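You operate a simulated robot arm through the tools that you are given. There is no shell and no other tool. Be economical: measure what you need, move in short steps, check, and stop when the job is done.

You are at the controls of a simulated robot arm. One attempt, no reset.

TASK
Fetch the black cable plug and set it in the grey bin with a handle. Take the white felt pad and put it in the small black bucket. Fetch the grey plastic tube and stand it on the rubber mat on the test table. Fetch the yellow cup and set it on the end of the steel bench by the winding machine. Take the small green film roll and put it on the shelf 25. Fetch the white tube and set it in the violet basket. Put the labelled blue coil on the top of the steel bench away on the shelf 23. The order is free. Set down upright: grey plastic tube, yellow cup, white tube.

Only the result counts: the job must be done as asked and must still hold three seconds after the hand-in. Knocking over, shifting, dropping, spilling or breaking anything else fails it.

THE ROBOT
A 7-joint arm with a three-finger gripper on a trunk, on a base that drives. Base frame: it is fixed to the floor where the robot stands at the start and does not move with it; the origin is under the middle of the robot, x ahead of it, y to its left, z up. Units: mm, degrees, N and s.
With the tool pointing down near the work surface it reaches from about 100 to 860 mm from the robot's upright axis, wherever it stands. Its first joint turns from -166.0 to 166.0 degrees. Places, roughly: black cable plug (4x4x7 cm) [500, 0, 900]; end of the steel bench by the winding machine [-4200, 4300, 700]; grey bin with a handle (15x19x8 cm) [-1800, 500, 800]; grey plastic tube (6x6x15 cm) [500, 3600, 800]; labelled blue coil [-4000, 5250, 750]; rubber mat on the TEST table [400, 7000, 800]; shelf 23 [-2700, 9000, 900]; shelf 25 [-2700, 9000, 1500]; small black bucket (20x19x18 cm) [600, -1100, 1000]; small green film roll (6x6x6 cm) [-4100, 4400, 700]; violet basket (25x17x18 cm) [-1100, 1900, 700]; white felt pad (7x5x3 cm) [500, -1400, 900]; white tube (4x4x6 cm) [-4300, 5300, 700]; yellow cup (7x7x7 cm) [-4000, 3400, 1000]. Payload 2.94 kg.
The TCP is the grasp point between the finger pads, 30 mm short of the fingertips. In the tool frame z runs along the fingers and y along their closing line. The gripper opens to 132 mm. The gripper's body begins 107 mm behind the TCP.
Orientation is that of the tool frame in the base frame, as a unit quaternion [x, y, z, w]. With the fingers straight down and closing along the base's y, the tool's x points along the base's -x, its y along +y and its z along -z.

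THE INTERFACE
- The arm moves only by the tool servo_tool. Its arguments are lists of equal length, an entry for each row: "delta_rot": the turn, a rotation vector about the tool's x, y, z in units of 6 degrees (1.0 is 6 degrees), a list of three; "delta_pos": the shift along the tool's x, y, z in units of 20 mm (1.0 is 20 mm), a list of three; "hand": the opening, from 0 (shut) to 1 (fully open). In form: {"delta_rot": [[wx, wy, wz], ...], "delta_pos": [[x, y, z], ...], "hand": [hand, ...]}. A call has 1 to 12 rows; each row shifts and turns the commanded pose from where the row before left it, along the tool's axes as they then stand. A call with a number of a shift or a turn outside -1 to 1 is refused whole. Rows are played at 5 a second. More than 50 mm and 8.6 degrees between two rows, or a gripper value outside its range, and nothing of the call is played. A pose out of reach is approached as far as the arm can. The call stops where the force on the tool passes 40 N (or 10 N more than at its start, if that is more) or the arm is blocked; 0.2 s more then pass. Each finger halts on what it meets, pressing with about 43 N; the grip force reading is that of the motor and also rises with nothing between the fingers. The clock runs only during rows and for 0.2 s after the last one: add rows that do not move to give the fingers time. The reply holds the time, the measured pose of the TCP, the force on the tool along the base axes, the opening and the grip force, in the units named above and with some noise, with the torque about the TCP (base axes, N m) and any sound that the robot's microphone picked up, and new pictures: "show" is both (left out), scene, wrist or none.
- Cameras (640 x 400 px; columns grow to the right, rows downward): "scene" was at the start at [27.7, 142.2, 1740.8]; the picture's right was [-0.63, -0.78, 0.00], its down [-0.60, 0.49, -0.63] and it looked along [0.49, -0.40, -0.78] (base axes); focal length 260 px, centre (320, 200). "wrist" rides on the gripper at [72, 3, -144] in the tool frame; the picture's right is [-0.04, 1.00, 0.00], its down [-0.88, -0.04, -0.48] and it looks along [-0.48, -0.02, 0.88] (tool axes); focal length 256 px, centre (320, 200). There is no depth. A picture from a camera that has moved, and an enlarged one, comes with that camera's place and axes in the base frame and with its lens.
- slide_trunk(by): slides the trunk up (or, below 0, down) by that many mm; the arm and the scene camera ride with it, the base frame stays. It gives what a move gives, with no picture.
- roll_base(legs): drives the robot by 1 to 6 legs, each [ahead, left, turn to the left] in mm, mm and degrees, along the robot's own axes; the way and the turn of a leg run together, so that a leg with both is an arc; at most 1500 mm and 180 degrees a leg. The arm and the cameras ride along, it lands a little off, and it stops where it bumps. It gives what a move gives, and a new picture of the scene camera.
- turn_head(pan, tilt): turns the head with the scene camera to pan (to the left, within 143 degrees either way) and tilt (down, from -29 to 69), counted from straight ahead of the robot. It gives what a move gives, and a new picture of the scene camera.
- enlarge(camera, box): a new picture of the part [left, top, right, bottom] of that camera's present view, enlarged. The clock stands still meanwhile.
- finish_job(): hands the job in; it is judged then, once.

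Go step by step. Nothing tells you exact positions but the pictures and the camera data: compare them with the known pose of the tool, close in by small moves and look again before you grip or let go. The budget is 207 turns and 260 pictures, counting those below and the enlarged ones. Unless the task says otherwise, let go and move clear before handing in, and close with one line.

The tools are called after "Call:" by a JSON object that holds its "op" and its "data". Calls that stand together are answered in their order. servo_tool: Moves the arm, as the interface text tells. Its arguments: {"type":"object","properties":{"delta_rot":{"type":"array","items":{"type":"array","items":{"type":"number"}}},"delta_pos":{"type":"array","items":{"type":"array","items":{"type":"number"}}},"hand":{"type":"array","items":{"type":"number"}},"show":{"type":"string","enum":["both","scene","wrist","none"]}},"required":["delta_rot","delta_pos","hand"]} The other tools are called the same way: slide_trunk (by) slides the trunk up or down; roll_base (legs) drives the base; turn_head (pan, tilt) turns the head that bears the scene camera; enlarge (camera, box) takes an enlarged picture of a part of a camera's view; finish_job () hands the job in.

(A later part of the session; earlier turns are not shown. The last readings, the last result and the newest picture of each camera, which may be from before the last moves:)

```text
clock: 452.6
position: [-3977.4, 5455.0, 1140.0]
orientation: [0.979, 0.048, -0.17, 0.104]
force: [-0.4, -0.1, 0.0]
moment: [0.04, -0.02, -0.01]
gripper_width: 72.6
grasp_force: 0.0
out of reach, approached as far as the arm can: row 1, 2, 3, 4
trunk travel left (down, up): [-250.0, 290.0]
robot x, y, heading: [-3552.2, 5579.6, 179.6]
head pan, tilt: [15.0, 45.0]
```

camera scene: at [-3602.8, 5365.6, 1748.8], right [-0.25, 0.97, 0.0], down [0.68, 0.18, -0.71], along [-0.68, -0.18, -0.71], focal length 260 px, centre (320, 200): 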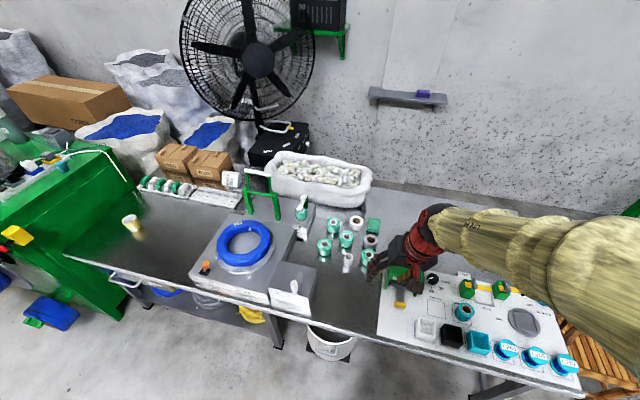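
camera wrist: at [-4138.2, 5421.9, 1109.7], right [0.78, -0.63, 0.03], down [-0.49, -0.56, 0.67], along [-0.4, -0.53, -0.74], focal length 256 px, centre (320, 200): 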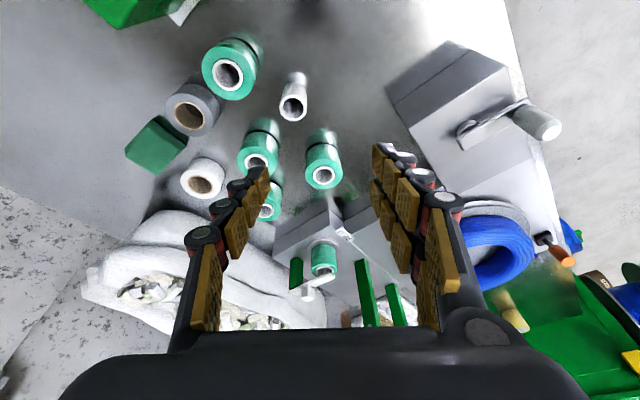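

Roll is the blocked direction; tilting forward is free. I move the tool to the robot's right (where the coil posture worked) and try to remove the roll there.

Call:
{"op": "servo_tool", "data": {"delta_rot": [[0, -0.7, 0], [0, -0.7, 0], [0, 0, 0], [0, 0, 0], [0, 0, 0], [0, 0, 0], [0, 0, 0], [0, 0, 0], [0, 0, 0], [0, 0, 0], [0, 0, 0], [0, 0, 0]], "delta_pos": [[0, 0, 0], [0, 0, 0], [-0.5, -1, 0], [-0.5, -1, 0], [-0.5, -1, 0], [-0.5, -1, 0], [-0.5, -1, 0], [-0.5, -1, 0], [-0.5, -1, 0], [-0.5, -1, 0], [-0.5, -1, 0], [-0.5, -1, 0]], "hand": [0.55, 0.55, 0.55, 0.55, 0.55, 0.55, 0.55, 0.55, 0.55, 0.55, 0.55, 0.55], "show": "none"}}

Call:
{"op": "servo_tool", "data": {"delta_rot": [[0.6, 0, 0], [0.6, 0, 0], [0.6, 0, 0], [0, 0, 0]], "delta_pos": [[0, 0, 0], [0, 0, 0], [0, 0, 0], [0, 0, 0]], "hand": [0.55, 0.55, 0.55, 0.55], "show": "scene"}}

```text
clock: 455.2
position: [-4090.3, 5647.5, 1150.0]
orientation: [0.963, 0.041, -0.242, 0.108]
force: [0.4, -0.4, -0.2]
moment: [0.0, 0.03, 0.0]
gripper_width: 72.6
grasp_force: 0.0
trunk travel left (down, up): [-250.0, 290.0]
robot x, y, heading: [-3551.2, 5578.7, 179.7]
head pan, tilt: [15.0, 45.0]
```

```text
clock: 456.2
position: [-4089.9, 5647.6, 1151.5]
orientation: [0.97, 0.017, -0.244, 0.015]
force: [-0.1, -1.0, 0.3]
moment: [-0.01, 0.01, 0.0]
gripper_width: 72.5
grasp_force: 0.1
trunk travel left (down, up): [-250.0, 290.0]
robot x, y, heading: [-3549.0, 5578.3, 179.8]
head pan, tilt: [15.0, 45.0]
camera scene: at [-3602.8, 5365.7, 1748.8], right [-0.25, 0.97, 0.0], down [0.68, 0.18, -0.71], along [-0.68, -0.18, -0.71], focal length 260 px, centre (320, 200)
```

scene: 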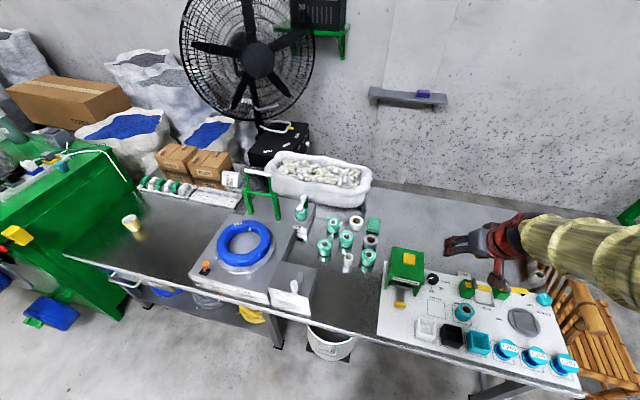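

Roll is gone. Now untilt to vertical.

Call:
{"op": "servo_tool", "data": {"delta_rot": [[0.05, 0.785, 0.055], [0.05, 0.785, 0.055], [0.05, 0.785, 0.055], [0.05, 0.785, 0.055], [0.05, 0.785, 0.055], [0.05, 0.785, 0.055]], "delta_pos": [[0, 0, 0], [0, 0, 0], [0, 0, 0], [0, 0, 0], [0, 0, 0], [0, 0, 0]], "hand": [0.55, 0.55, 0.55, 0.55, 0.55, 0.55], "show": "none"}}

```text
clock: 457.6
position: [-4090.8, 5646.0, 1151.1]
orientation: [0.975, 0.015, -0.223, 0.015]
force: [-0.5, -0.4, -0.4]
moment: [-0.04, 0.0, 0.03]
gripper_width: 72.5
grasp_force: 0.2
out of reach, approached as far as the arm can: row 2, 3, 4, 5, 6
trunk travel left (down, up): [-250.0, 290.0]
robot x, y, heading: [-3551.5, 5575.6, 179.6]
head pan, tilt: [15.0, 45.0]
```

Vertical seems blocked only at this height; I lift 200 mm and retry.

Call:
{"op": "servo_tool", "data": {"delta_rot": [[0, 0, 0], [0, 0, 0], [0, 0, 0], [0, 0, 0], [0, 0, 0], [0, 0, 0], [0, 0, 0], [0, 0, 0], [0, 0, 0], [0, 0, 0]], "delta_pos": [[-0.435, 0, -0.9], [-0.435, 0, -0.9], [-0.435, 0, -0.9], [-0.435, 0, -0.9], [-0.435, 0, -0.9], [-0.435, 0, -0.9], [-0.435, 0, -0.9], [-0.435, 0, -0.9], [-0.435, 0, -0.9], [-0.435, 0, -0.9]], "hand": [0.55, 0.55, 0.55, 0.55, 0.55, 0.55, 0.55, 0.55, 0.55, 0.55], "show": "none"}}

Call:
{"op": "servo_tool", "data": {"delta_rot": [[0.05, 0.785, 0.055], [0.05, 0.785, 0.055], [0.05, 0.785, 0.055], [0.05, 0.785, 0.055], [0.05, 0.785, 0.055], [0, 0.4, 0]], "delta_pos": [[0, 0, 0], [0, 0, 0], [0, 0, 0], [0, 0, 0], [0, 0, 0], [0, 0, 0]], "hand": [0.55, 0.55, 0.55, 0.55, 0.55, 0.55], "show": "none"}}

```text
clock: 459.8
position: [-4076.6, 5660.5, 1196.1]
orientation: [0.974, 0.016, -0.226, 0.016]
force: [0.2, -0.4, -0.6]
moment: [0.0, -0.03, -0.02]
gripper_width: 72.9
grasp_force: 0.0
out of reach, approached as far as the arm can: row 2, 3, 4, 5, 6, 7, 8, 9, 10
trunk travel left (down, up): [-250.0, 290.0]
robot x, y, heading: [-3548.1, 5575.5, 179.8]
head pan, tilt: [15.0, 45.0]
```

```text
clock: 461.2
position: [-4076.3, 5661.1, 1196.9]
orientation: [0.974, 0.016, -0.226, 0.016]
force: [0.4, 0.0, -0.4]
moment: [0.03, -0.02, 0.02]
gripper_width: 72.6
grasp_force: 0.2
out of reach, approached as far as the arm can: row 1, 2, 3, 4, 5
trunk travel left (down, up): [-250.0, 290.0]
robot x, y, heading: [-3549.9, 5578.5, 179.6]
head pan, tilt: [15.0, 45.0]
```

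I look at the arm's posture from the head.

Call:
{"op": "turn_head", "data": {"pan": -25, "tilt": 45}}

```text
clock: 462.3
position: [-4075.6, 5660.2, 1196.0]
orientation: [0.974, 0.015, -0.225, 0.016]
force: [1.5, 0.2, 0.3]
moment: [0.01, 0.03, 0.0]
gripper_width: 72.7
grasp_force: 0.0
trunk travel left (down, up): [-250.0, 290.0]
robot x, y, heading: [-3551.2, 5575.8, 179.7]
head pan, tilt: [-25.0, 45.0]
camera scene: at [-3597.7, 5421.1, 1748.8], right [0.43, 0.9, 0.0], down [0.64, -0.3, -0.71], along [-0.64, 0.3, -0.71], focal length 260 px, centre (320, 200)
```

scene: 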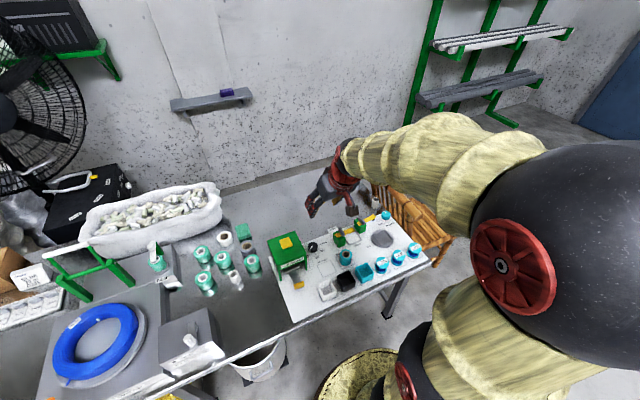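

I'll retrace the known-good path: tilt forward to ~43°, rise and retract as before the coil grasp, then untilt.

Call:
{"op": "servo_tool", "data": {"delta_rot": [[0, -0.75, 0], [0, -0.75, 0], [0, -0.75, 0], [0, -0.75, 0], [0, 0, 0], [0, 0, 0], [0, 0, 0], [0, 0, 0], [0, 0, 0], [0, 0, 0], [0, 0, 0], [0, 0, 0]], "delta_pos": [[0, 0, 0], [0, 0, 0], [0, 0, 0], [0, 0, 0], [-0.5, 0.1, -1], [-0.5, 0.1, -1], [-0.5, 0.1, -1], [-0.5, 0.1, -1], [-0.5, 0.1, -1], [-0.5, 0.1, -1], [-0.5, 0.1, -1], [-0.5, 0.1, -1]], "hand": [0.55, 0.55, 0.55, 0.55, 0.55, 0.55, 0.55, 0.55, 0.55, 0.55, 0.55, 0.55], "show": "none"}}

Call:
{"op": "servo_tool", "data": {"delta_rot": [[0, 0.8, 0], [0, 0.8, 0], [0, 0.8, 0], [0, 0.8, 0]], "delta_pos": [[0, 0, 0], [0, 0, 0], [0, 0, 0], [0, 0, 0]], "hand": [0.55, 0.55, 0.55, 0.55], "show": "none"}}

```text
clock: 464.9
position: [-4026.8, 5651.2, 1369.9]
orientation: [0.934, 0.013, -0.355, 0.019]
force: [-0.2, -0.9, 1.0]
moment: [-0.02, -0.01, -0.04]
gripper_width: 72.5
grasp_force: 0.0
trunk travel left (down, up): [-250.0, 290.0]
robot x, y, heading: [-3551.7, 5576.2, 179.5]
head pan, tilt: [-25.0, 45.0]
```

```text
clock: 465.9
position: [-4015.8, 5688.0, 1354.2]
orientation: [0.977, 0.022, -0.209, 0.043]
force: [0.1, -0.8, 0.9]
moment: [0.01, 0.04, -0.04]
gripper_width: 72.6
grasp_force: 0.1
out of reach, approached as far as the arm can: row 3, 4
trunk travel left (down, up): [-250.0, 290.0]
robot x, y, heading: [-3550.0, 5575.7, 179.7]
head pan, tilt: [-25.0, 45.0]
```

The limits depend on the arm's null posture. I steer toward the start-like posture (tool at the robot's right, close in), where vertical worked.

Call:
{"op": "servo_tool", "data": {"delta_rot": [[0, 0, 0], [0, 0, 0], [0, 0, 0], [0, 0, 0], [0, 0, 0], [0, 0, 0], [0, 0, 0], [0, 0, 0], [0, 0, 0], [0, 0, 0], [0, 0, 0], [0, 0, 0]], "delta_pos": [[0.5, -1, -0.25], [0.5, -1, -0.25], [0.5, -1, -0.25], [0.5, -1, -0.25], [0.5, -1, -0.25], [0.5, -1, -0.25], [0.5, -1, -0.25], [0.5, -1, -0.25], [0.5, -1, -0.25], [0.5, -1, -0.25], [0.5, -1, -0.25], [0.5, -1, -0.25]], "hand": [0.55, 0.55, 0.55, 0.55, 0.55, 0.55, 0.55, 0.55, 0.55, 0.55, 0.55, 0.55], "show": "none"}}

Call:
{"op": "servo_tool", "data": {"delta_rot": [[0.2, 0.8, 0], [0.2, 0.8, 0], [0.2, 0.8, 0], [0.2, 0.8, 0], [0, 0.8, 0]], "delta_pos": [[0, 0, 0], [0, 0, 0], [0, 0, 0], [0, 0, 0], [0, 0, 0]], "hand": [0.55, 0.55, 0.55, 0.55, 0.55], "show": "none"}}

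```text
clock: 468.5
position: [-3896.8, 5934.3, 1341.6]
orientation: [0.977, 0.022, -0.21, 0.043]
force: [-0.2, 0.4, -0.2]
moment: [0.04, 0.02, -0.01]
gripper_width: 72.3
grasp_force: 0.0
trunk travel left (down, up): [-250.0, 290.0]
robot x, y, heading: [-3550.7, 5579.2, 179.5]
head pan, tilt: [-25.0, 45.0]
```

```text
clock: 469.7
position: [-3895.5, 5935.0, 1339.2]
orientation: [0.99, 0.022, -0.139, 0.031]
force: [-0.8, -0.2, -0.8]
moment: [-0.03, -0.02, 0.01]
gripper_width: 72.4
grasp_force: 0.0
out of reach, approached as far as the arm can: row 3, 4, 5
trunk travel left (down, up): [-250.0, 290.0]
robot x, y, heading: [-3554.3, 5573.5, 179.4]
head pan, tilt: [-25.0, 45.0]
```

It improves toward the right. I continue further right and untilt.

Call:
{"op": "servo_tool", "data": {"delta_rot": [[0, 0, 0], [0, 0, 0], [0, 0, 0], [0, 0, 0], [0, 0, 0], [0, 0, 0], [0, 0, 0], [0, 0, 0], [0.1, 0.7, 0], [0.1, 0.7, 0], [0.1, 0.7, 0], [0.1, 0.6, 0]], "delta_pos": [[0.5, -1, -0.1], [0.5, -1, -0.1], [0.5, -1, -0.1], [0.5, -1, -0.1], [0.5, -1, -0.1], [0.5, -1, -0.1], [0.5, -1, -0.1], [0.5, -1, -0.1], [0, 0, 0], [0, 0, 0], [0, 0, 0], [0, 0, 0]], "hand": [0.55, 0.55, 0.55, 0.55, 0.55, 0.55, 0.55, 0.55, 0.55, 0.55, 0.55, 0.55], "show": "none"}}

```text
clock: 472.3
position: [-3821.0, 6097.0, 1321.0]
orientation: [0.99, 0.023, -0.135, 0.032]
force: [0.6, 0.1, 0.5]
moment: [0.01, -0.02, -0.01]
gripper_width: 72.9
grasp_force: 0.0
out of reach, approached as far as the arm can: row 9, 10, 11, 12
trunk travel left (down, up): [-250.0, 290.0]
robot x, y, heading: [-3553.0, 5574.2, 179.9]
head pan, tilt: [-25.0, 45.0]
```

I test whether yawing the other way frees the untilt.

Call:
{"op": "servo_tool", "data": {"delta_rot": [[0, 0, 1], [0, 0, 1], [0, 0, 1], [0, 0, 1], [0, 0, 1]], "delta_pos": [[0, 0, 0], [0, 0, 0], [0, 0, 0], [0, 0, 0], [0, 0, 0]], "hand": [0.55, 0.55, 0.55, 0.55, 0.55], "show": "none"}}

Call:
{"op": "servo_tool", "data": {"delta_rot": [[0, 0, -1], [0, 0, -1], [0, 0, -1], [0, 0, -1], [0, 0, -1], [0, 0, -1], [0, 0, -1], [0, 0, -1], [0, 0, -1], [0, 0, -1]], "delta_pos": [[0, 0, 0], [0, 0, 0], [0, 0, 0], [0, 0, 0], [0, 0, 0], [0, 0, 0], [0, 0, 0], [0, 0, 0], [0, 0, 0], [0, 0, 0]], "hand": [0.55, 0.55, 0.55, 0.55, 0.55, 0.55, 0.55, 0.55, 0.55, 0.55], "show": "none"}}

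```text
clock: 473.5
position: [-3821.7, 6097.5, 1320.0]
orientation: [0.962, -0.235, -0.121, 0.066]
force: [0.0, 0.6, 0.9]
moment: [0.02, 0.0, 0.02]
gripper_width: 72.6
grasp_force: 0.1
trunk travel left (down, up): [-250.0, 290.0]
robot x, y, heading: [-3554.3, 5575.8, 179.6]
head pan, tilt: [-25.0, 45.0]
```

```text
clock: 475.7
position: [-3822.0, 6096.3, 1319.7]
orientation: [0.95, 0.279, -0.138, -0.004]
force: [1.4, -0.4, 0.7]
moment: [0.02, 0.02, 0.01]
gripper_width: 72.5
grasp_force: 0.0
trunk travel left (down, up): [-250.0, 290.0]
robot x, y, heading: [-3550.4, 5579.4, 179.7]
head pan, tilt: [-25.0, 45.0]
```

Yaw is free; only the last bit of tilt is blocked. The tube can also be gripped with a small forward tilt. I shift the base left so the tube is at the robot's right-front, restoring yaw meanwhile.

Call:
{"op": "roll_base", "data": {"legs": [[40, 540, 0]]}}

Call:
{"op": "servo_tool", "data": {"delta_rot": [[0, 0, 0.9], [0, 0, 0.9], [0, 0, 0.9], [0, 0, 0.9], [0, 0, 0.9], [0, 0, 0.9], [0, 0, 0], [0, 0, 0], [0, 0, 0], [0, 0, 0], [0, 0, 0], [0, 0, 0]], "delta_pos": [[0, 0, 0], [0, 0, 0], [0, 0, 0], [0, 0, 0], [0, 0, 0], [0, 0, 0], [-1, 0.5, 0.2], [-1, 0.5, 0.2], [-1, 0.5, 0.2], [-1, 0.5, 0.2], [-1, 0.5, 0.2], [-1, 0.5, 0.2]], "hand": [0.55, 0.55, 0.55, 0.55, 0.55, 0.55, 0.55, 0.55, 0.55, 0.55, 0.55, 0.55], "show": "none"}}

Call:
{"op": "servo_tool", "data": {"delta_rot": [[0, 0, 0], [0, 0, 0], [0, 0, 0], [0, 0, 0], [0, 0, 0], [0, 0, 0], [0, 0, 0], [0, 0, 0], [0, 0, 0], [0, 0, 0], [0, 0, 0], [0, 0, 0]], "delta_pos": [[-1, 0.5, 0.7], [-1, 0.5, 0.7], [-1, 0.5, 0.7], [-1, 0.5, 0.7], [-1, 0.5, 0.7], [-1, 0.5, 0.7], [-0.8, 0.5, 0.9], [-0.8, 0.5, 0.9], [-0.8, 0.5, 0.9], [-0.8, 0.5, 0.9], [-0.8, 0.5, 0.9], [-0.8, 0.5, 0.9]], "hand": [0.55, 0.55, 0.55, 0.55, 0.55, 0.55, 0.55, 0.55, 0.55, 0.55, 0.55, 0.55], "show": "none"}}

```text
clock: 478.9
position: [-3862.1, 5541.8, 1320.9]
orientation: [0.951, 0.276, -0.138, -0.003]
force: [-0.6, -0.4, 1.0]
moment: [0.0, -0.03, -0.02]
gripper_width: 72.7
grasp_force: 0.0
trunk travel left (down, up): [-250.0, 290.0]
robot x, y, heading: [-3595.1, 5019.1, 179.4]
head pan, tilt: [-25.0, 45.0]
camera scene: at [-3642.0, 4865.8, 1748.8], right [0.43, 0.9, 0.0], down [0.64, -0.31, -0.71], along [-0.64, 0.31, -0.71], focal length 260 px, centre (320, 200)
```

scene: 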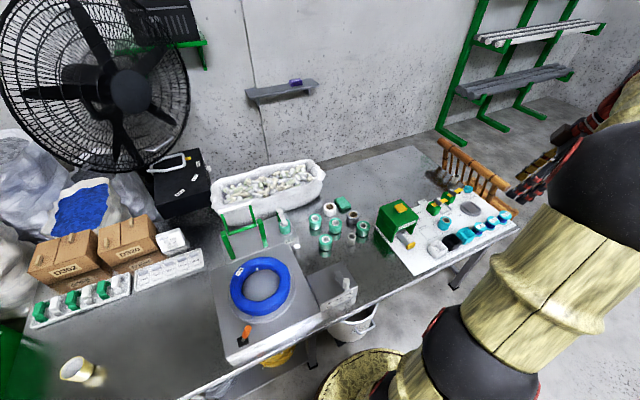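

```text
clock: 481.5
position: [-3984.1, 5482.8, 1331.8]
orientation: [0.99, -0.001, -0.138, 0.037]
force: [0.1, -1.0, 0.6]
moment: [0.01, -0.03, 0.03]
gripper_width: 72.3
grasp_force: 0.1
trunk travel left (down, up): [-250.0, 290.0]
robot x, y, heading: [-3593.7, 5019.8, 179.4]
head pan, tilt: [-25.0, 45.0]
```

```text
clock: 484.1
position: [-4139.1, 5386.3, 1204.5]
orientation: [0.99, 0.0, -0.137, 0.038]
force: [-0.9, 0.3, 0.9]
moment: [0.0, -0.02, 0.0]
gripper_width: 72.8
grasp_force: 0.0
out of reach, approached as far as the arm can: row 4, 5, 6, 7, 8, 9, 10, 11, 12
trunk travel left (down, up): [-250.0, 290.0]
robot x, y, heading: [-3593.1, 5024.1, 179.4]
head pan, tilt: [-25.0, 45.0]
```

The pattern suggests the wrist needs to be lower relative to the shoulder. I raise the trunk and lower the tool, then straighten it.

Call:
{"op": "slide_trunk", "data": {"by": 200}}

Call:
{"op": "servo_tool", "data": {"delta_rot": [[0, 0, 0], [0, 0, 0], [0, 0, 0], [0, 0, 0], [0, 0, 0], [0, 0, 0], [0, 0, 0], [0, 0, 0], [0, 0, 0], [0, 0, 0], [0, 0, 0], [0, 0, 0]], "delta_pos": [[0.27, 0, 0.96], [0.27, 0, 0.96], [0.27, 0, 0.96], [0.27, 0, 0.96], [0.27, 0, 0.96], [0.27, 0, 0.96], [0.27, 0, 0.96], [0.27, 0, 0.96], [0.27, 0, 0.96], [0.27, 0, 0.96], [0.27, 0, 0.96], [0.27, 0, 0.96]], "hand": [0.55, 0.55, 0.55, 0.55, 0.55, 0.55, 0.55, 0.55, 0.55, 0.55, 0.55, 0.55], "show": "none"}}

Call:
{"op": "servo_tool", "data": {"delta_rot": [[0.1, 0.65, 0], [0.1, 0.65, 0], [0.2, 0.65, 0], [0.2, 0.65, 0], [0, 0, 0]], "delta_pos": [[0, 0, 0.8], [0, 0, 0.8], [0, 0, 0.8], [0, 0, 0.8], [0, 0, 0]], "hand": [0.55, 0.55, 0.55, 0.55, 0.55], "show": "none"}}

```text
clock: 486.3
position: [-4138.2, 5386.7, 1405.1]
orientation: [0.99, 0.0, -0.137, 0.037]
force: [-0.4, 0.1, -0.7]
moment: [-0.02, -0.03, 0.01]
gripper_width: 72.8
grasp_force: 0.1
trunk travel left (down, up): [-450.0, 90.0]
robot x, y, heading: [-3592.0, 5019.7, 179.4]
head pan, tilt: [-25.0, 45.0]
```

```text
clock: 488.9
position: [-4139.7, 5368.8, 1165.7]
orientation: [0.99, -0.001, -0.138, 0.037]
force: [-0.2, -0.2, -0.1]
moment: [0.06, -0.03, 0.0]
gripper_width: 72.6
grasp_force: 0.0
trunk travel left (down, up): [-450.0, 90.0]
robot x, y, heading: [-3594.9, 5018.7, 179.5]
head pan, tilt: [-25.0, 45.0]
```

```text
clock: 490.1
position: [-4145.0, 5366.5, 1143.3]
orientation: [0.996, 0.0, -0.086, 0.03]
force: [1.1, 0.6, -0.2]
moment: [0.0, 0.01, 0.02]
gripper_width: 72.6
grasp_force: 0.1
out of reach, approached as far as the arm can: row 2, 3, 4
trunk travel left (down, up): [-450.0, 90.0]
robot x, y, heading: [-3597.6, 5017.7, 179.4]
head pan, tilt: [-25.0, 45.0]
```

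Tilt is down to ≈10°, good enough. I approach above the white tube and look.

Call:
{"op": "servo_tool", "data": {"delta_rot": [[0, 0, 0], [0, 0, 0], [0, 0, 0], [0, 0, 0], [0, 0, 0], [0, 0, 0], [0, 0, 0], [0, 0, 0], [0, 0, 0], [0, 0, 0], [0, 0, 0], [0, 0, 0]], "delta_pos": [[-0.1, 0.03, 0.95], [-0.1, 0.03, 0.95], [-0.1, 0.03, 0.95], [-0.1, 0.03, 0.95], [-0.1, 0.03, 0.95], [-0.1, 0.03, 0.95], [-0.1, 0.03, 0.95], [-0.1, 0.03, 0.95], [-0.1, 0.03, 0.95], [-0.1, 0.03, 0.95], [-0.1, 0.03, 0.95], [-0.1, 0.03, 0.95]], "hand": [0.55, 0.55, 0.55, 0.55, 0.55, 0.55, 0.55, 0.55, 0.55, 0.55, 0.55, 0.55], "show": "none"}}

Call:
{"op": "servo_tool", "data": {"delta_rot": [[0.14, 0.4, 0], [0.14, 0.4, 0], [0.14, 0.4, 0], [0.14, 0.4, 0], [0, 0, 0]], "delta_pos": [[0, 0, 0], [0, 0, 0], [0, 0, 0], [0, 0, 0], [0, 0, 0]], "hand": [0.55, 0.55, 0.55, 0.55, 0.55], "show": "wrist"}}

```text
clock: 492.7
position: [-4208.8, 5346.3, 924.4]
orientation: [0.996, 0.001, -0.088, 0.03]
force: [-0.3, 0.3, -0.7]
moment: [-0.01, -0.04, -0.02]
gripper_width: 72.3
grasp_force: 0.0
trunk travel left (down, up): [-450.0, 90.0]
robot x, y, heading: [-3592.7, 5019.2, 179.4]
head pan, tilt: [-25.0, 45.0]
```

```text
clock: 493.9
position: [-4209.0, 5346.4, 922.6]
orientation: [0.998, 0.0, -0.067, 0.022]
force: [0.5, -0.2, 0.0]
moment: [0.01, 0.01, -0.02]
gripper_width: 72.8
grasp_force: 0.0
out of reach, approached as far as the arm can: row 3
trunk travel left (down, up): [-450.0, 90.0]
robot x, y, heading: [-3594.5, 5018.6, 179.6]
head pan, tilt: [-25.0, 45.0]
camera wrist: at [-4117.0, 5349.1, 1055.2], right [-0.04, -1.0, 0.05], down [-0.81, 0.06, 0.58], along [-0.59, -0.02, -0.81], focal length 256 px, centre (320, 200)
```

wrist: 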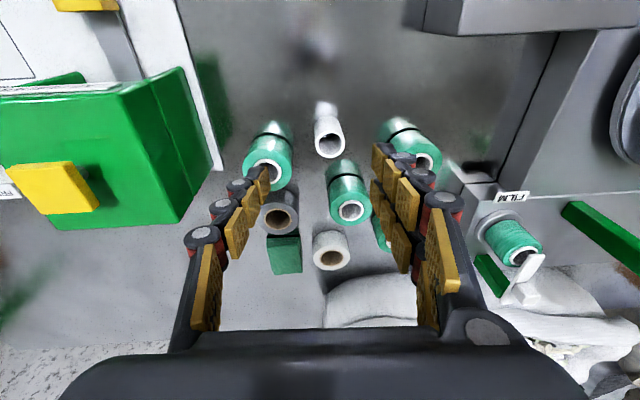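

Tube top is at [-4252,5328]; the green neighbour is ~35 mm away, so I narrow the opening to ~54 mm and descend, checking midway.

Call:
{"op": "servo_tool", "data": {"delta_rot": [[0, 0, 0], [0, 0, 0], [0, 0, 0], [0, 0, 0], [0, 0, 0], [0, 0, 0]], "delta_pos": [[-0.13, 0.07, 0.973], [-0.13, 0.07, 0.973], [-0.13, 0.07, 0.973], [-0.13, 0.07, 0.973], [-0.13, 0.07, 0.973], [-0.13, 0.07, 0.973]], "hand": [0.41, 0.41, 0.41, 0.41, 0.41, 0.41], "show": "wrist"}}

```text
clock: 495.3
position: [-4208.5, 5346.2, 923.4]
orientation: [0.998, 0.0, -0.066, 0.023]
force: [0.3, 0.2, 0.4]
moment: [0.01, -0.01, 0.0]
gripper_width: 54.2
grasp_force: 0.0
out of reach, approached as far as the arm can: row 1, 2, 3, 4, 5, 6
trunk travel left (down, up): [-450.0, 90.0]
robot x, y, heading: [-3596.8, 5019.8, 179.6]
head pan, tilt: [-25.0, 45.0]
camera wrist: at [-4117.0, 5349.1, 1055.2], right [-0.04, -1.0, 0.05], down [-0.81, 0.06, 0.58], along [-0.59, -0.02, -0.81], focal length 256 px, centre (320, 200)
```

wrist: 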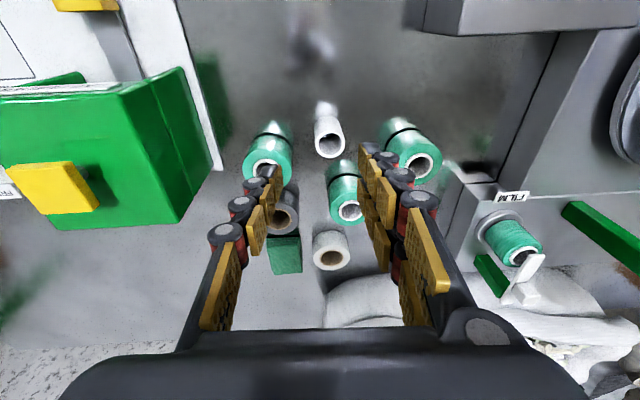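

The arm is at its low limit with the trunk this high. I lower the trunk 100 mm, relax the tilt slightly and then move.

Call:
{"op": "slide_trunk", "data": {"by": -110}}

Call:
{"op": "servo_tool", "data": {"delta_rot": [[0, -0.5, 0], [0, 0, 0], [0, 0, 0], [0, 0, 0], [0, 0, 0]], "delta_pos": [[0, 0, 0], [-0.5, 0.2, 0.05], [-0.5, 0.2, 0.05], [-0.5, 0.2, 0.05], [-0.5, 0.2, 0.05]], "hand": [0.41, 0.41, 0.41, 0.41, 0.41], "show": "wrist"}}

```text
clock: 496.7
position: [-4208.0, 5347.1, 813.0]
orientation: [0.998, 0.0, -0.066, 0.022]
force: [0.3, 0.1, 0.9]
moment: [-0.01, -0.03, -0.01]
gripper_width: 54.1
grasp_force: 0.1
trunk travel left (down, up): [-340.0, 200.0]
robot x, y, heading: [-3593.2, 5022.2, 179.3]
head pan, tilt: [-25.0, 45.0]
```

```text
clock: 497.9
position: [-4248.4, 5331.8, 815.9]
orientation: [0.995, -0.001, -0.092, 0.023]
force: [-0.6, -0.3, -0.3]
moment: [-0.02, -0.01, -0.05]
gripper_width: 54.0
grasp_force: 0.0
trunk travel left (down, up): [-340.0, 200.0]
robot x, y, heading: [-3591.1, 5024.1, 179.2]
head pan, tilt: [-25.0, 45.0]
camera wrist: at [-4150.0, 5332.9, 943.7], right [-0.04, -1.0, 0.05], down [-0.78, 0.06, 0.63], along [-0.63, -0.02, -0.78], focal length 256 px, centre (320, 200)
```

wrist: 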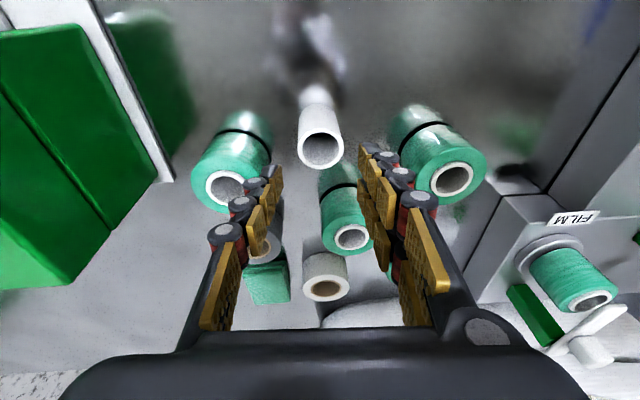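

Aligned above the tube. Descend and grip.

Call:
{"op": "servo_tool", "data": {"delta_rot": [[0, 0, 0], [0, 0, 0], [0, 0, 0], [0, 0, 0], [0, 0, 0]], "delta_pos": [[0.128, 0.02, 0.8], [0.128, 0.02, 0.8], [0.128, 0.02, 0.8], [0.128, 0.02, 0.8], [0.128, 0.02, 0.8]], "hand": [0.41, 0.41, 0.41, 0.41, 0.41], "show": "wrist"}}

```text
clock: 499.1
position: [-4249.1, 5325.5, 737.4]
orientation: [0.995, 0.0, -0.092, 0.023]
force: [0.4, -0.4, 1.1]
moment: [-0.03, 0.0, 0.04]
gripper_width: 54.2
grasp_force: 0.1
trunk travel left (down, up): [-340.0, 200.0]
robot x, y, heading: [-3595.2, 5022.2, 179.5]
head pan, tilt: [-25.0, 45.0]
camera wrist: at [-4151.3, 5328.6, 864.8], right [-0.04, -1.0, 0.05], down [-0.78, 0.06, 0.63], along [-0.63, -0.02, -0.78], focal length 256 px, centre (320, 200)
```

wrist: 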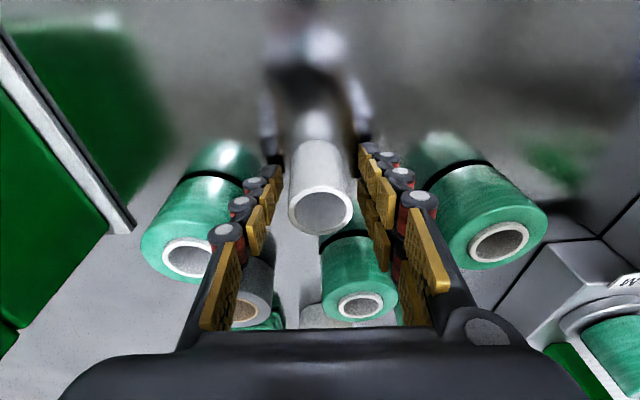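

The tube stands between the fingers. Close and lift gently.

Call:
{"op": "servo_tool", "data": {"delta_rot": [[0, 0, 0], [0, 0, 0], [0, 0, 0], [0, 0, 0], [0, 0, 0]], "delta_pos": [[0, 0, 0], [0, 0, 0], [0, 0, 0], [0, 0, 0], [0, 0, 0]], "hand": [0.3, 0.2, 0.1, 0.1, 0.1], "show": "none"}}

Call:
{"op": "servo_tool", "data": {"delta_rot": [[0, 0, 0], [0, 0, 0], [0, 0, 0], [0, 0, 0]], "delta_pos": [[-0.05, 0, -0.2], [-0.05, 0, -0.3], [-0.08, 0, -0.5], [-0.1, 0, -0.6]], "hand": [0.1, 0.1, 0.1, 0.1], "show": "wrist"}}

```text
clock: 500.3
position: [-4249.4, 5326.0, 737.4]
orientation: [0.995, 0.0, -0.093, 0.022]
force: [0.2, 0.7, 0.0]
moment: [0.01, 0.01, 0.0]
gripper_width: 36.0
grasp_force: 43.0
trunk travel left (down, up): [-340.0, 200.0]
robot x, y, heading: [-3593.8, 5019.3, 179.2]
head pan, tilt: [-25.0, 45.0]
```

```text
clock: 501.3
position: [-4250.6, 5324.6, 767.8]
orientation: [0.996, 0.0, -0.091, 0.023]
force: [-0.1, 0.1, -0.9]
moment: [0.04, 0.02, 0.01]
gripper_width: 35.9
grasp_force: 43.6
trunk travel left (down, up): [-340.0, 200.0]
robot x, y, heading: [-3589.1, 5024.2, 179.6]
head pan, tilt: [-25.0, 45.0]
camera wrist: at [-4151.8, 5328.2, 896.3], right [-0.04, -1.0, 0.05], down [-0.78, 0.06, 0.63], along [-0.63, -0.02, -0.78], focal length 256 px, centre (320, 200)
```

wrist: 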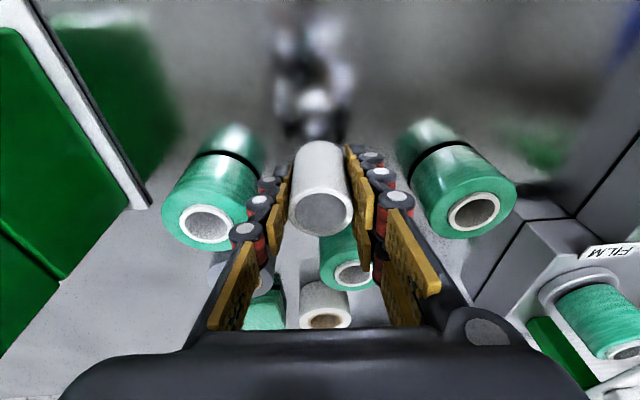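

White tube held. I raise it with the trunk and drive away, keeping the arm posture, via the lane at y≈3950 toward the violet basket.

Call:
{"op": "slide_trunk", "data": {"by": 195}}

Call:
{"op": "roll_base", "data": {"legs": [[-200, 0, 0.5], [0, 1080, 0], [-1450, 0, 0], [-1450, 0, 0]]}}

```text
clock: 503.4
position: [-4251.6, 5325.6, 962.5]
orientation: [0.996, 0.0, -0.091, 0.023]
force: [-0.8, 0.0, -0.2]
moment: [-0.02, 0.02, 0.01]
gripper_width: 36.1
grasp_force: 42.7
trunk travel left (down, up): [-535.0, 5.0]
robot x, y, heading: [-3590.1, 5022.1, 179.4]
head pan, tilt: [-25.0, 45.0]
```

```text
clock: 523.8
position: [-1141.3, 4189.6, 964.3]
orientation: [0.995, -0.004, -0.093, 0.022]
force: [-0.2, -0.9, 0.6]
moment: [0.0, 0.0, -0.03]
gripper_width: 35.4
grasp_force: 43.0
trunk travel left (down, up): [-535.0, 5.0]
robot x, y, heading: [-490.8, 3881.6, 179.1]
head pan, tilt: [-25.0, 45.0]
camera scene: at [-535.4, 3726.3, 2033.8], right [0.44, 0.9, 0.0], down [0.64, -0.31, -0.71], along [-0.64, 0.31, -0.71], focal length 260 px, centre (320, 200)
```

scene: 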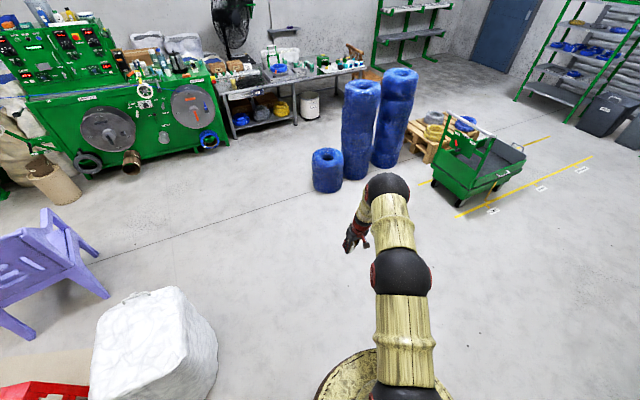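

The bag is nearby; I shift east first and then strafe down to y≈1590.

Call:
{"op": "roll_base", "data": {"legs": [[-240, 0, 0.9], [0, 1150, 0], [0, 1120, 0]]}}

Call:
{"op": "turn_head", "data": {"pan": -20, "tilt": 45}}

```text
clock: 536.5
position: [-917.7, 1864.6, 963.8]
orientation: [0.995, 0.01, -0.092, 0.023]
force: [-0.2, -0.5, -0.2]
moment: [0.01, -0.02, 0.01]
gripper_width: 35.1
grasp_force: 42.9
trunk travel left (down, up): [-535.0, 5.0]
robot x, y, heading: [-254.0, 1576.8, -179.5]
head pan, tilt: [-25.0, 45.0]
camera scene: at [-298.9, 1418.9, 2033.8], right [0.41, 0.91, 0.0], down [0.65, -0.29, -0.71], along [-0.64, 0.29, -0.71], focal length 260 px, centre (320, 200)
```

scene: 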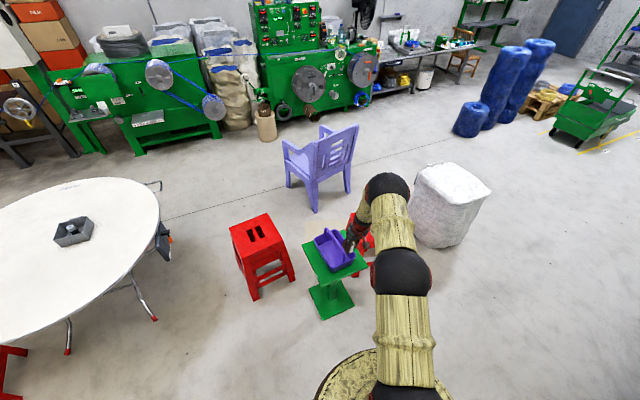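

```text
clock: 537.1
position: [-917.9, 1864.6, 963.2]
orientation: [0.995, 0.011, -0.092, 0.024]
force: [-0.2, 0.6, 0.4]
moment: [0.02, -0.01, -0.03]
gripper_width: 35.2
grasp_force: 42.9
trunk travel left (down, up): [-535.0, 5.0]
robot x, y, heading: [-255.3, 1577.6, -179.3]
head pan, tilt: [-20.0, 45.0]
camera scene: at [-301.6, 1413.1, 2033.8], right [0.33, 0.94, 0.0], down [0.67, -0.23, -0.71], along [-0.67, 0.23, -0.71], focal length 260 px, centre (320, 200)
```

scene: 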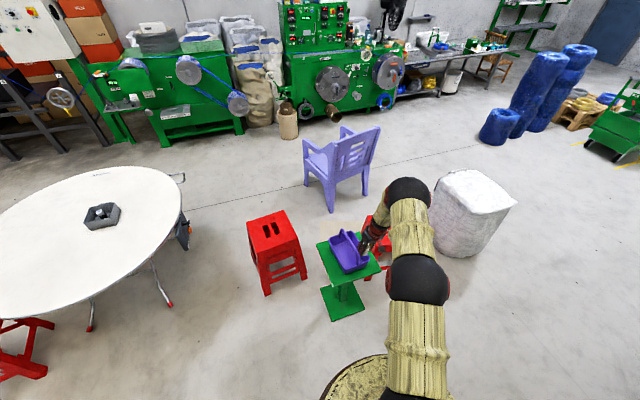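

I see the violet basket on the green stand; I enlarge it and use the wrist view to locate it.

Call:
{"op": "enlarge", "data": {"camera": "scene", "box": [300, 210, 420, 320]}}

Call:
{"op": "enlarge", "data": {"camera": "wrist", "box": [0, 0, 640, 400]}}

```text
3.64 times, centred on (360, 265) of scene
camera zoom: at [-301.6, 1413.1, 2033.8], right [0.33, 0.94, 0.0], down [0.67, -0.23, -0.71], along [-0.67, 0.23, -0.71], focal length 944 px, centre (174, -36)
```

zoom: 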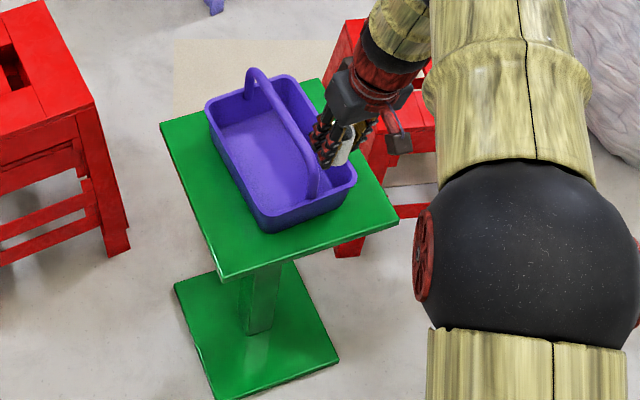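

```text
1.00 times, centred on (320, 200) of wrist (not enlarged: the box is as wide or as high as the picture)
camera zoom: at [-819.2, 1869.4, 1091.0], right [-0.02, -1.0, 0.05], down [-0.78, 0.05, 0.63], along [-0.63, -0.03, -0.78], focal length 256 px, centre (320, 200)
```

zoom: 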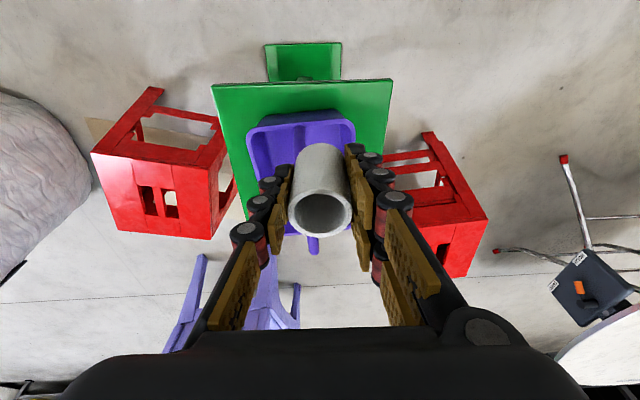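

The basket's handle runs along x in its middle, so the gripper's closing line must run along x. I'll approach from the north, facing -y, and place the tube in the north half.

Call:
{"op": "roll_base", "data": {"legs": [[0, -1123, 0], [0, 0, 89.3]]}}

```text
clock: 546.6
position: [-577.1, 2037.2, 962.5]
orientation: [0.71, 0.698, -0.05, 0.08]
force: [-0.2, 0.2, 0.9]
moment: [-0.03, -0.02, 0.0]
gripper_width: 35.0
grasp_force: 42.7
trunk travel left (down, up): [-535.0, 5.0]
robot x, y, heading: [-261.5, 2690.2, -91.4]
head pan, tilt: [-20.0, 45.0]
camera scene: at [-102.5, 2636.3, 2033.8], right [-0.93, 0.37, 0.0], down [0.26, 0.66, -0.71], along [-0.26, -0.66, -0.71], focal length 260 px, centre (320, 200)
```

scene: 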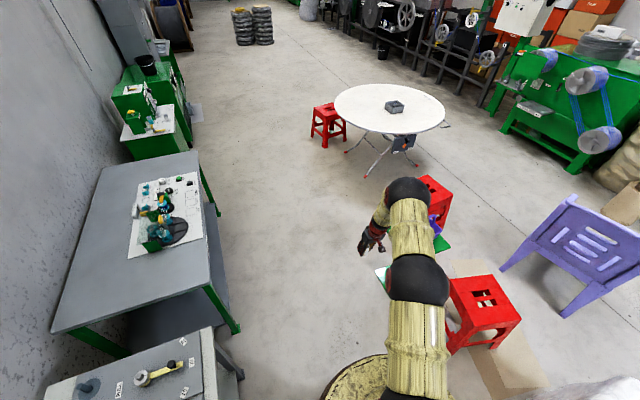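

I straighten heading and strafe right until the tube is above the basket's east part, then check with the wrist camera.

Call:
{"op": "roll_base", "data": {"legs": [[0, 0, 1.4], [0, -485, 0]]}}

Call:
{"op": "enlarge", "data": {"camera": "wrist", "box": [0, 0, 640, 400]}}

```text
clock: 549.9
position: [-1064.3, 2035.5, 963.8]
orientation: [0.705, 0.703, -0.049, 0.08]
force: [-0.1, -0.8, -0.9]
moment: [0.0, -0.04, 0.03]
gripper_width: 35.0
grasp_force: 42.9
trunk travel left (down, up): [-535.0, 5.0]
robot x, y, heading: [-755.3, 2688.1, -90.8]
head pan, tilt: [-20.0, 45.0]
camera scene: at [-598.1, 2641.9, 2033.9], right [-0.94, 0.35, 0.0], down [0.25, 0.66, -0.71], along [-0.25, -0.66, -0.71], focal length 260 px, centre (320, 200)
```

scene: 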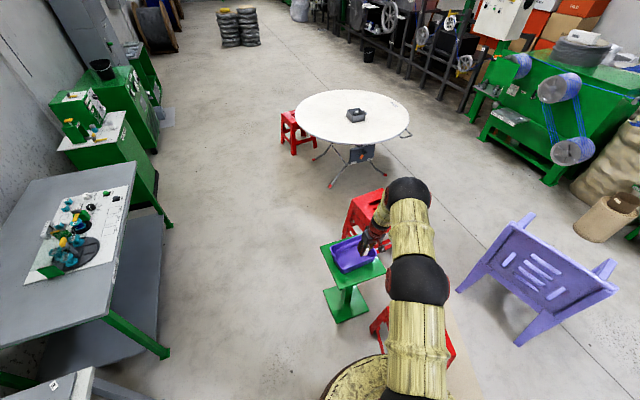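

```text
1.00 times, centred on (320, 200) of wrist (not enlarged: the box is as wide or as high as the picture)
camera zoom: at [-1065.3, 2132.5, 1090.8], right [1.0, -0.04, 0.05], down [-0.07, -0.78, 0.63], along [0.01, -0.63, -0.78], focal length 256 px, centre (320, 200)
```

zoom: 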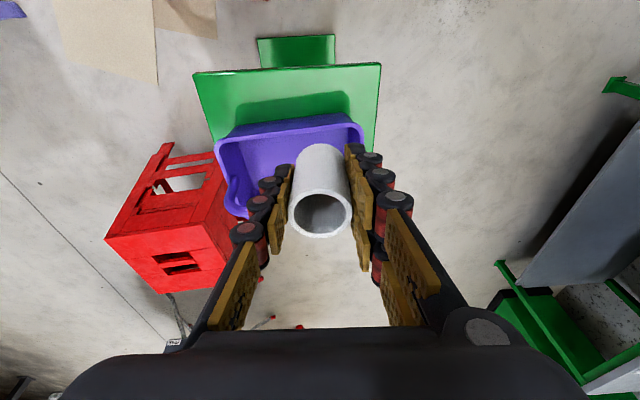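

The basket spans roughly x -1235..-985, north rim y≈1955, handle at y≈1880. I drive ahead 118 mm and lower partially.

Call:
{"op": "roll_base", "data": {"legs": [[118, 0, 0]]}}

Call:
{"op": "slide_trunk", "data": {"by": -200}}

Call:
{"op": "enlarge", "data": {"camera": "wrist", "box": [0, 0, 640, 400]}}

Call:
{"op": "enlarge", "data": {"camera": "scene", "box": [300, 180, 420, 300]}}

```text
clock: 551.1
position: [-1063.7, 1914.9, 961.6]
orientation: [0.704, 0.704, -0.048, 0.08]
force: [-0.2, -0.5, -1.4]
moment: [0.04, -0.02, -0.02]
gripper_width: 34.8
grasp_force: 42.8
trunk travel left (down, up): [-535.0, 5.0]
robot x, y, heading: [-757.3, 2569.5, -90.8]
head pan, tilt: [-20.0, 45.0]
camera scene: at [-598.4, 2519.0, 2033.7], right [-0.94, 0.35, 0.0], down [0.25, 0.66, -0.71], along [-0.25, -0.66, -0.71], focal length 260 px, centre (320, 200)
```

scene: 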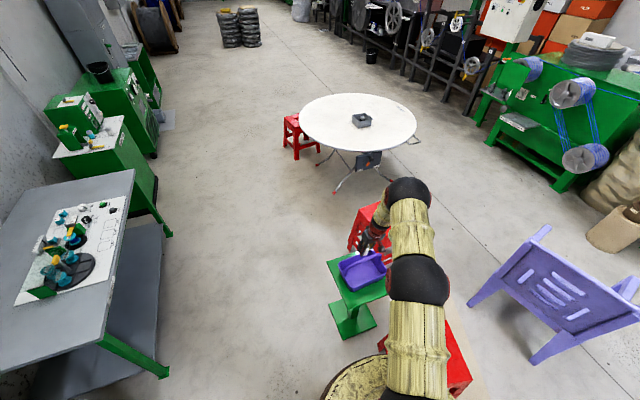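

```text
clock: 553.3
position: [-1063.3, 1916.0, 763.6]
orientation: [0.704, 0.704, -0.049, 0.081]
force: [0.9, -0.2, -1.0]
moment: [0.02, 0.0, 0.0]
gripper_width: 35.0
grasp_force: 43.1
trunk travel left (down, up): [-335.0, 205.0]
robot x, y, heading: [-758.1, 2568.9, -90.8]
head pan, tilt: [-20.0, 45.0]
```

```text
1.00 times, centred on (320, 200) of wrist (not enlarged: the box is as wide or as high as the picture)
camera zoom: at [-1065.2, 2012.2, 891.3], right [1.0, -0.04, 0.05], down [-0.06, -0.78, 0.63], along [0.02, -0.63, -0.78], focal length 256 px, centre (320, 200)
```

zoom: 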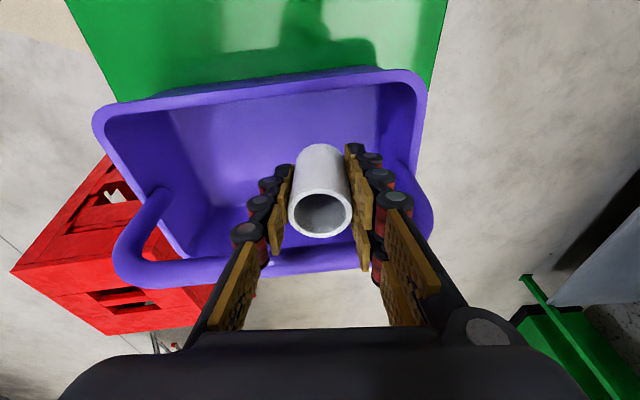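

```text
3.33 times, centred on (360, 240) of scene
camera zoom: at [-598.1, 2522.5, 1833.9], right [-0.94, 0.35, 0.0], down [0.25, 0.66, -0.71], along [-0.25, -0.66, -0.71], focal length 866 px, centre (187, 67)
```

zoom: 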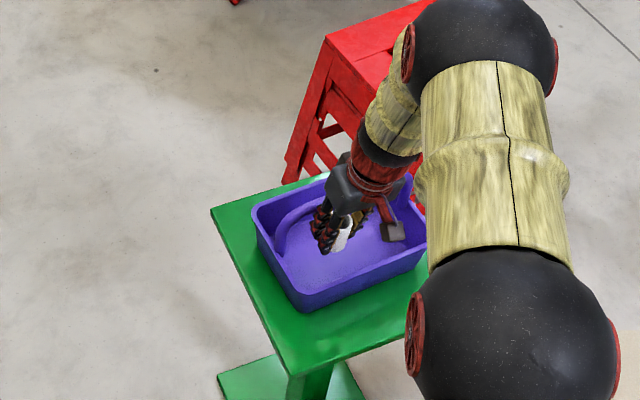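

The tube is over the free north half of the basket floor. I lower with the trunk to just above the floor.

Call:
{"op": "slide_trunk", "data": {"by": -78}}

Call:
{"op": "servo_tool", "data": {"delta_rot": [[0, 0, 0], [0, 0, 0], [0, 0, 0], [0, 0, 0]], "delta_pos": [[0.027, -0.007, 0.147], [0.027, -0.007, 0.147], [0.027, -0.007, 0.147], [0, 0, 0]], "hand": [0.1, 0.1, 0.1, 0.1], "show": "wrist"}}

```text
clock: 554.4
position: [-1063.3, 1915.4, 685.0]
orientation: [0.705, 0.703, -0.049, 0.081]
force: [0.0, -0.2, -0.5]
moment: [0.02, 0.0, 0.0]
gripper_width: 35.2
grasp_force: 42.7
trunk travel left (down, up): [-257.0, 283.0]
robot x, y, heading: [-756.8, 2572.4, -90.6]
head pan, tilt: [-20.0, 45.0]
```

```text
clock: 555.4
position: [-1063.2, 1915.9, 675.3]
orientation: [0.705, 0.703, -0.048, 0.081]
force: [0.0, 0.4, 1.2]
moment: [-0.01, 0.04, 0.02]
gripper_width: 34.9
grasp_force: 43.2
trunk travel left (down, up): [-257.0, 283.0]
robot x, y, heading: [-756.9, 2569.9, -90.9]
head pan, tilt: [-20.0, 45.0]
camera wrist: at [-1065.3, 2012.1, 803.8], right [1.0, -0.04, 0.05], down [-0.06, -0.78, 0.63], along [0.02, -0.63, -0.78], focal length 256 px, centre (320, 200)
```

wrist: 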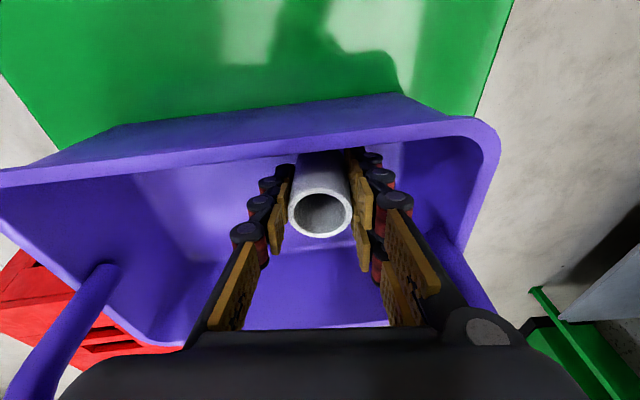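

Continue downward in 3 mm steps.

Call:
{"op": "servo_tool", "data": {"delta_rot": [[0, 0, 0], [0, 0, 0], [0, 0, 0], [0, 0, 0]], "delta_pos": [[0.027, -0.007, 0.147], [0.027, -0.007, 0.147], [0.027, -0.007, 0.147], [0, 0, 0]], "hand": [0.1, 0.1, 0.1, 0.1], "show": "none"}}

```text
clock: 556.4
position: [-1061.9, 1915.5, 667.7]
orientation: [0.704, 0.704, -0.049, 0.08]
force: [0.4, -0.1, -0.3]
moment: [-0.02, -0.02, 0.0]
gripper_width: 35.0
grasp_force: 43.4
trunk travel left (down, up): [-257.0, 283.0]
robot x, y, heading: [-756.5, 2570.9, -90.8]
head pan, tilt: [-20.0, 45.0]
```

Call:
{"op": "servo_tool", "data": {"delta_rot": [[0, 0, 0], [0, 0, 0], [0, 0, 0], [0, 0, 0]], "delta_pos": [[0.027, -0.007, 0.147], [0.027, -0.007, 0.147], [0.027, -0.007, 0.147], [0, 0, 0]], "hand": [0.1, 0.1, 0.1, 0.1], "show": "wrist"}}

```text
clock: 557.4
position: [-1064.1, 1914.4, 662.3]
orientation: [0.704, 0.704, -0.052, 0.081]
force: [5.4, 3.7, 27.2]
moment: [0.27, 0.17, -0.04]
gripper_width: 35.1
grasp_force: 43.1
trunk travel left (down, up): [-257.0, 283.0]
robot x, y, heading: [-758.9, 2571.8, -90.7]
head pan, tilt: [-20.0, 45.0]
camera wrist: at [-1065.3, 2011.9, 789.7], right [1.0, -0.04, 0.05], down [-0.06, -0.77, 0.63], along [0.01, -0.63, -0.77], focal length 256 px, centre (320, 200)
```

wrist: 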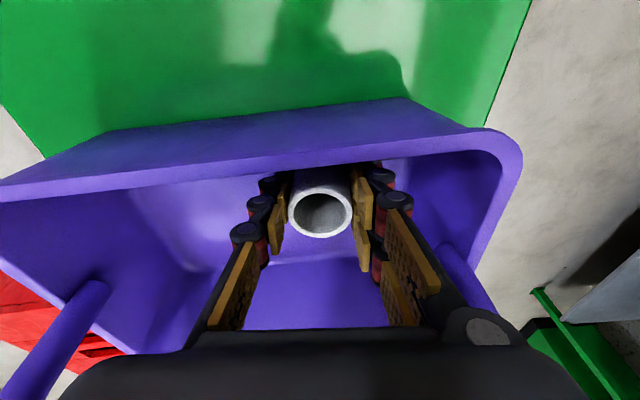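

The tube stands on the basket floor (moment confirms contact below the grip). Release gently.

Call:
{"op": "servo_tool", "data": {"delta_rot": [[0, 0, 0], [0, 0, 0], [0, 0, 0], [0, 0, 0], [0, 0, 0]], "delta_pos": [[-0.015, 0.003, -0.08], [0, 0, 0], [0, 0, 0], [0, 0, 0], [0, 0, 0]], "hand": [0.26, 0.32, 0.42, 0.42, 0.42], "show": "wrist"}}

```text
clock: 558.6
position: [-1063.5, 1915.0, 661.2]
orientation: [0.704, 0.704, -0.049, 0.08]
force: [0.0, -0.2, 0.0]
moment: [-0.01, 0.02, -0.01]
gripper_width: 55.4
grasp_force: 0.1
trunk travel left (down, up): [-257.0, 283.0]
robot x, y, heading: [-756.3, 2567.5, -90.3]
head pan, tilt: [-20.0, 45.0]
camera wrist: at [-1065.0, 2012.3, 788.3], right [1.0, -0.04, 0.05], down [-0.06, -0.78, 0.63], along [0.02, -0.63, -0.78], focal length 256 px, centre (320, 200)
```

wrist: 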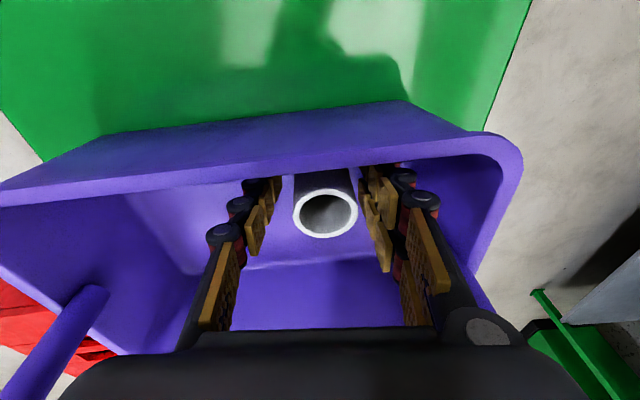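

Tube stands free between the fingers. I rise straight up with the trunk and check.

Call:
{"op": "slide_trunk", "data": {"by": 275}}

Call:
{"op": "enlarge", "data": {"camera": "wrist", "box": [0, 0, 640, 400]}}

```text
clock: 561.4
position: [-1063.2, 1915.7, 935.7]
orientation: [0.705, 0.703, -0.049, 0.081]
force: [0.0, 0.8, -1.0]
moment: [-0.01, -0.01, 0.0]
gripper_width: 55.5
grasp_force: 0.0
trunk travel left (down, up): [-532.0, 8.0]
robot x, y, heading: [-756.6, 2568.5, -90.7]
head pan, tilt: [-20.0, 45.0]
```

```text
1.00 times, centred on (320, 200) of wrist (not enlarged: the box is as wide or as high as the picture)
camera zoom: at [-1065.0, 2012.2, 1063.0], right [1.0, -0.04, 0.05], down [-0.06, -0.78, 0.63], along [0.02, -0.63, -0.78], focal length 256 px, centre (320, 200)
```

zoom: 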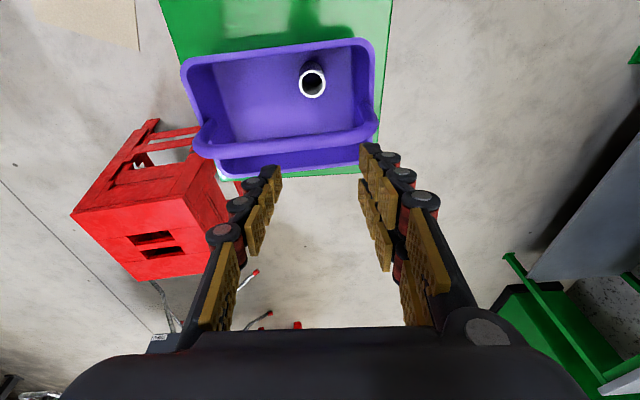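

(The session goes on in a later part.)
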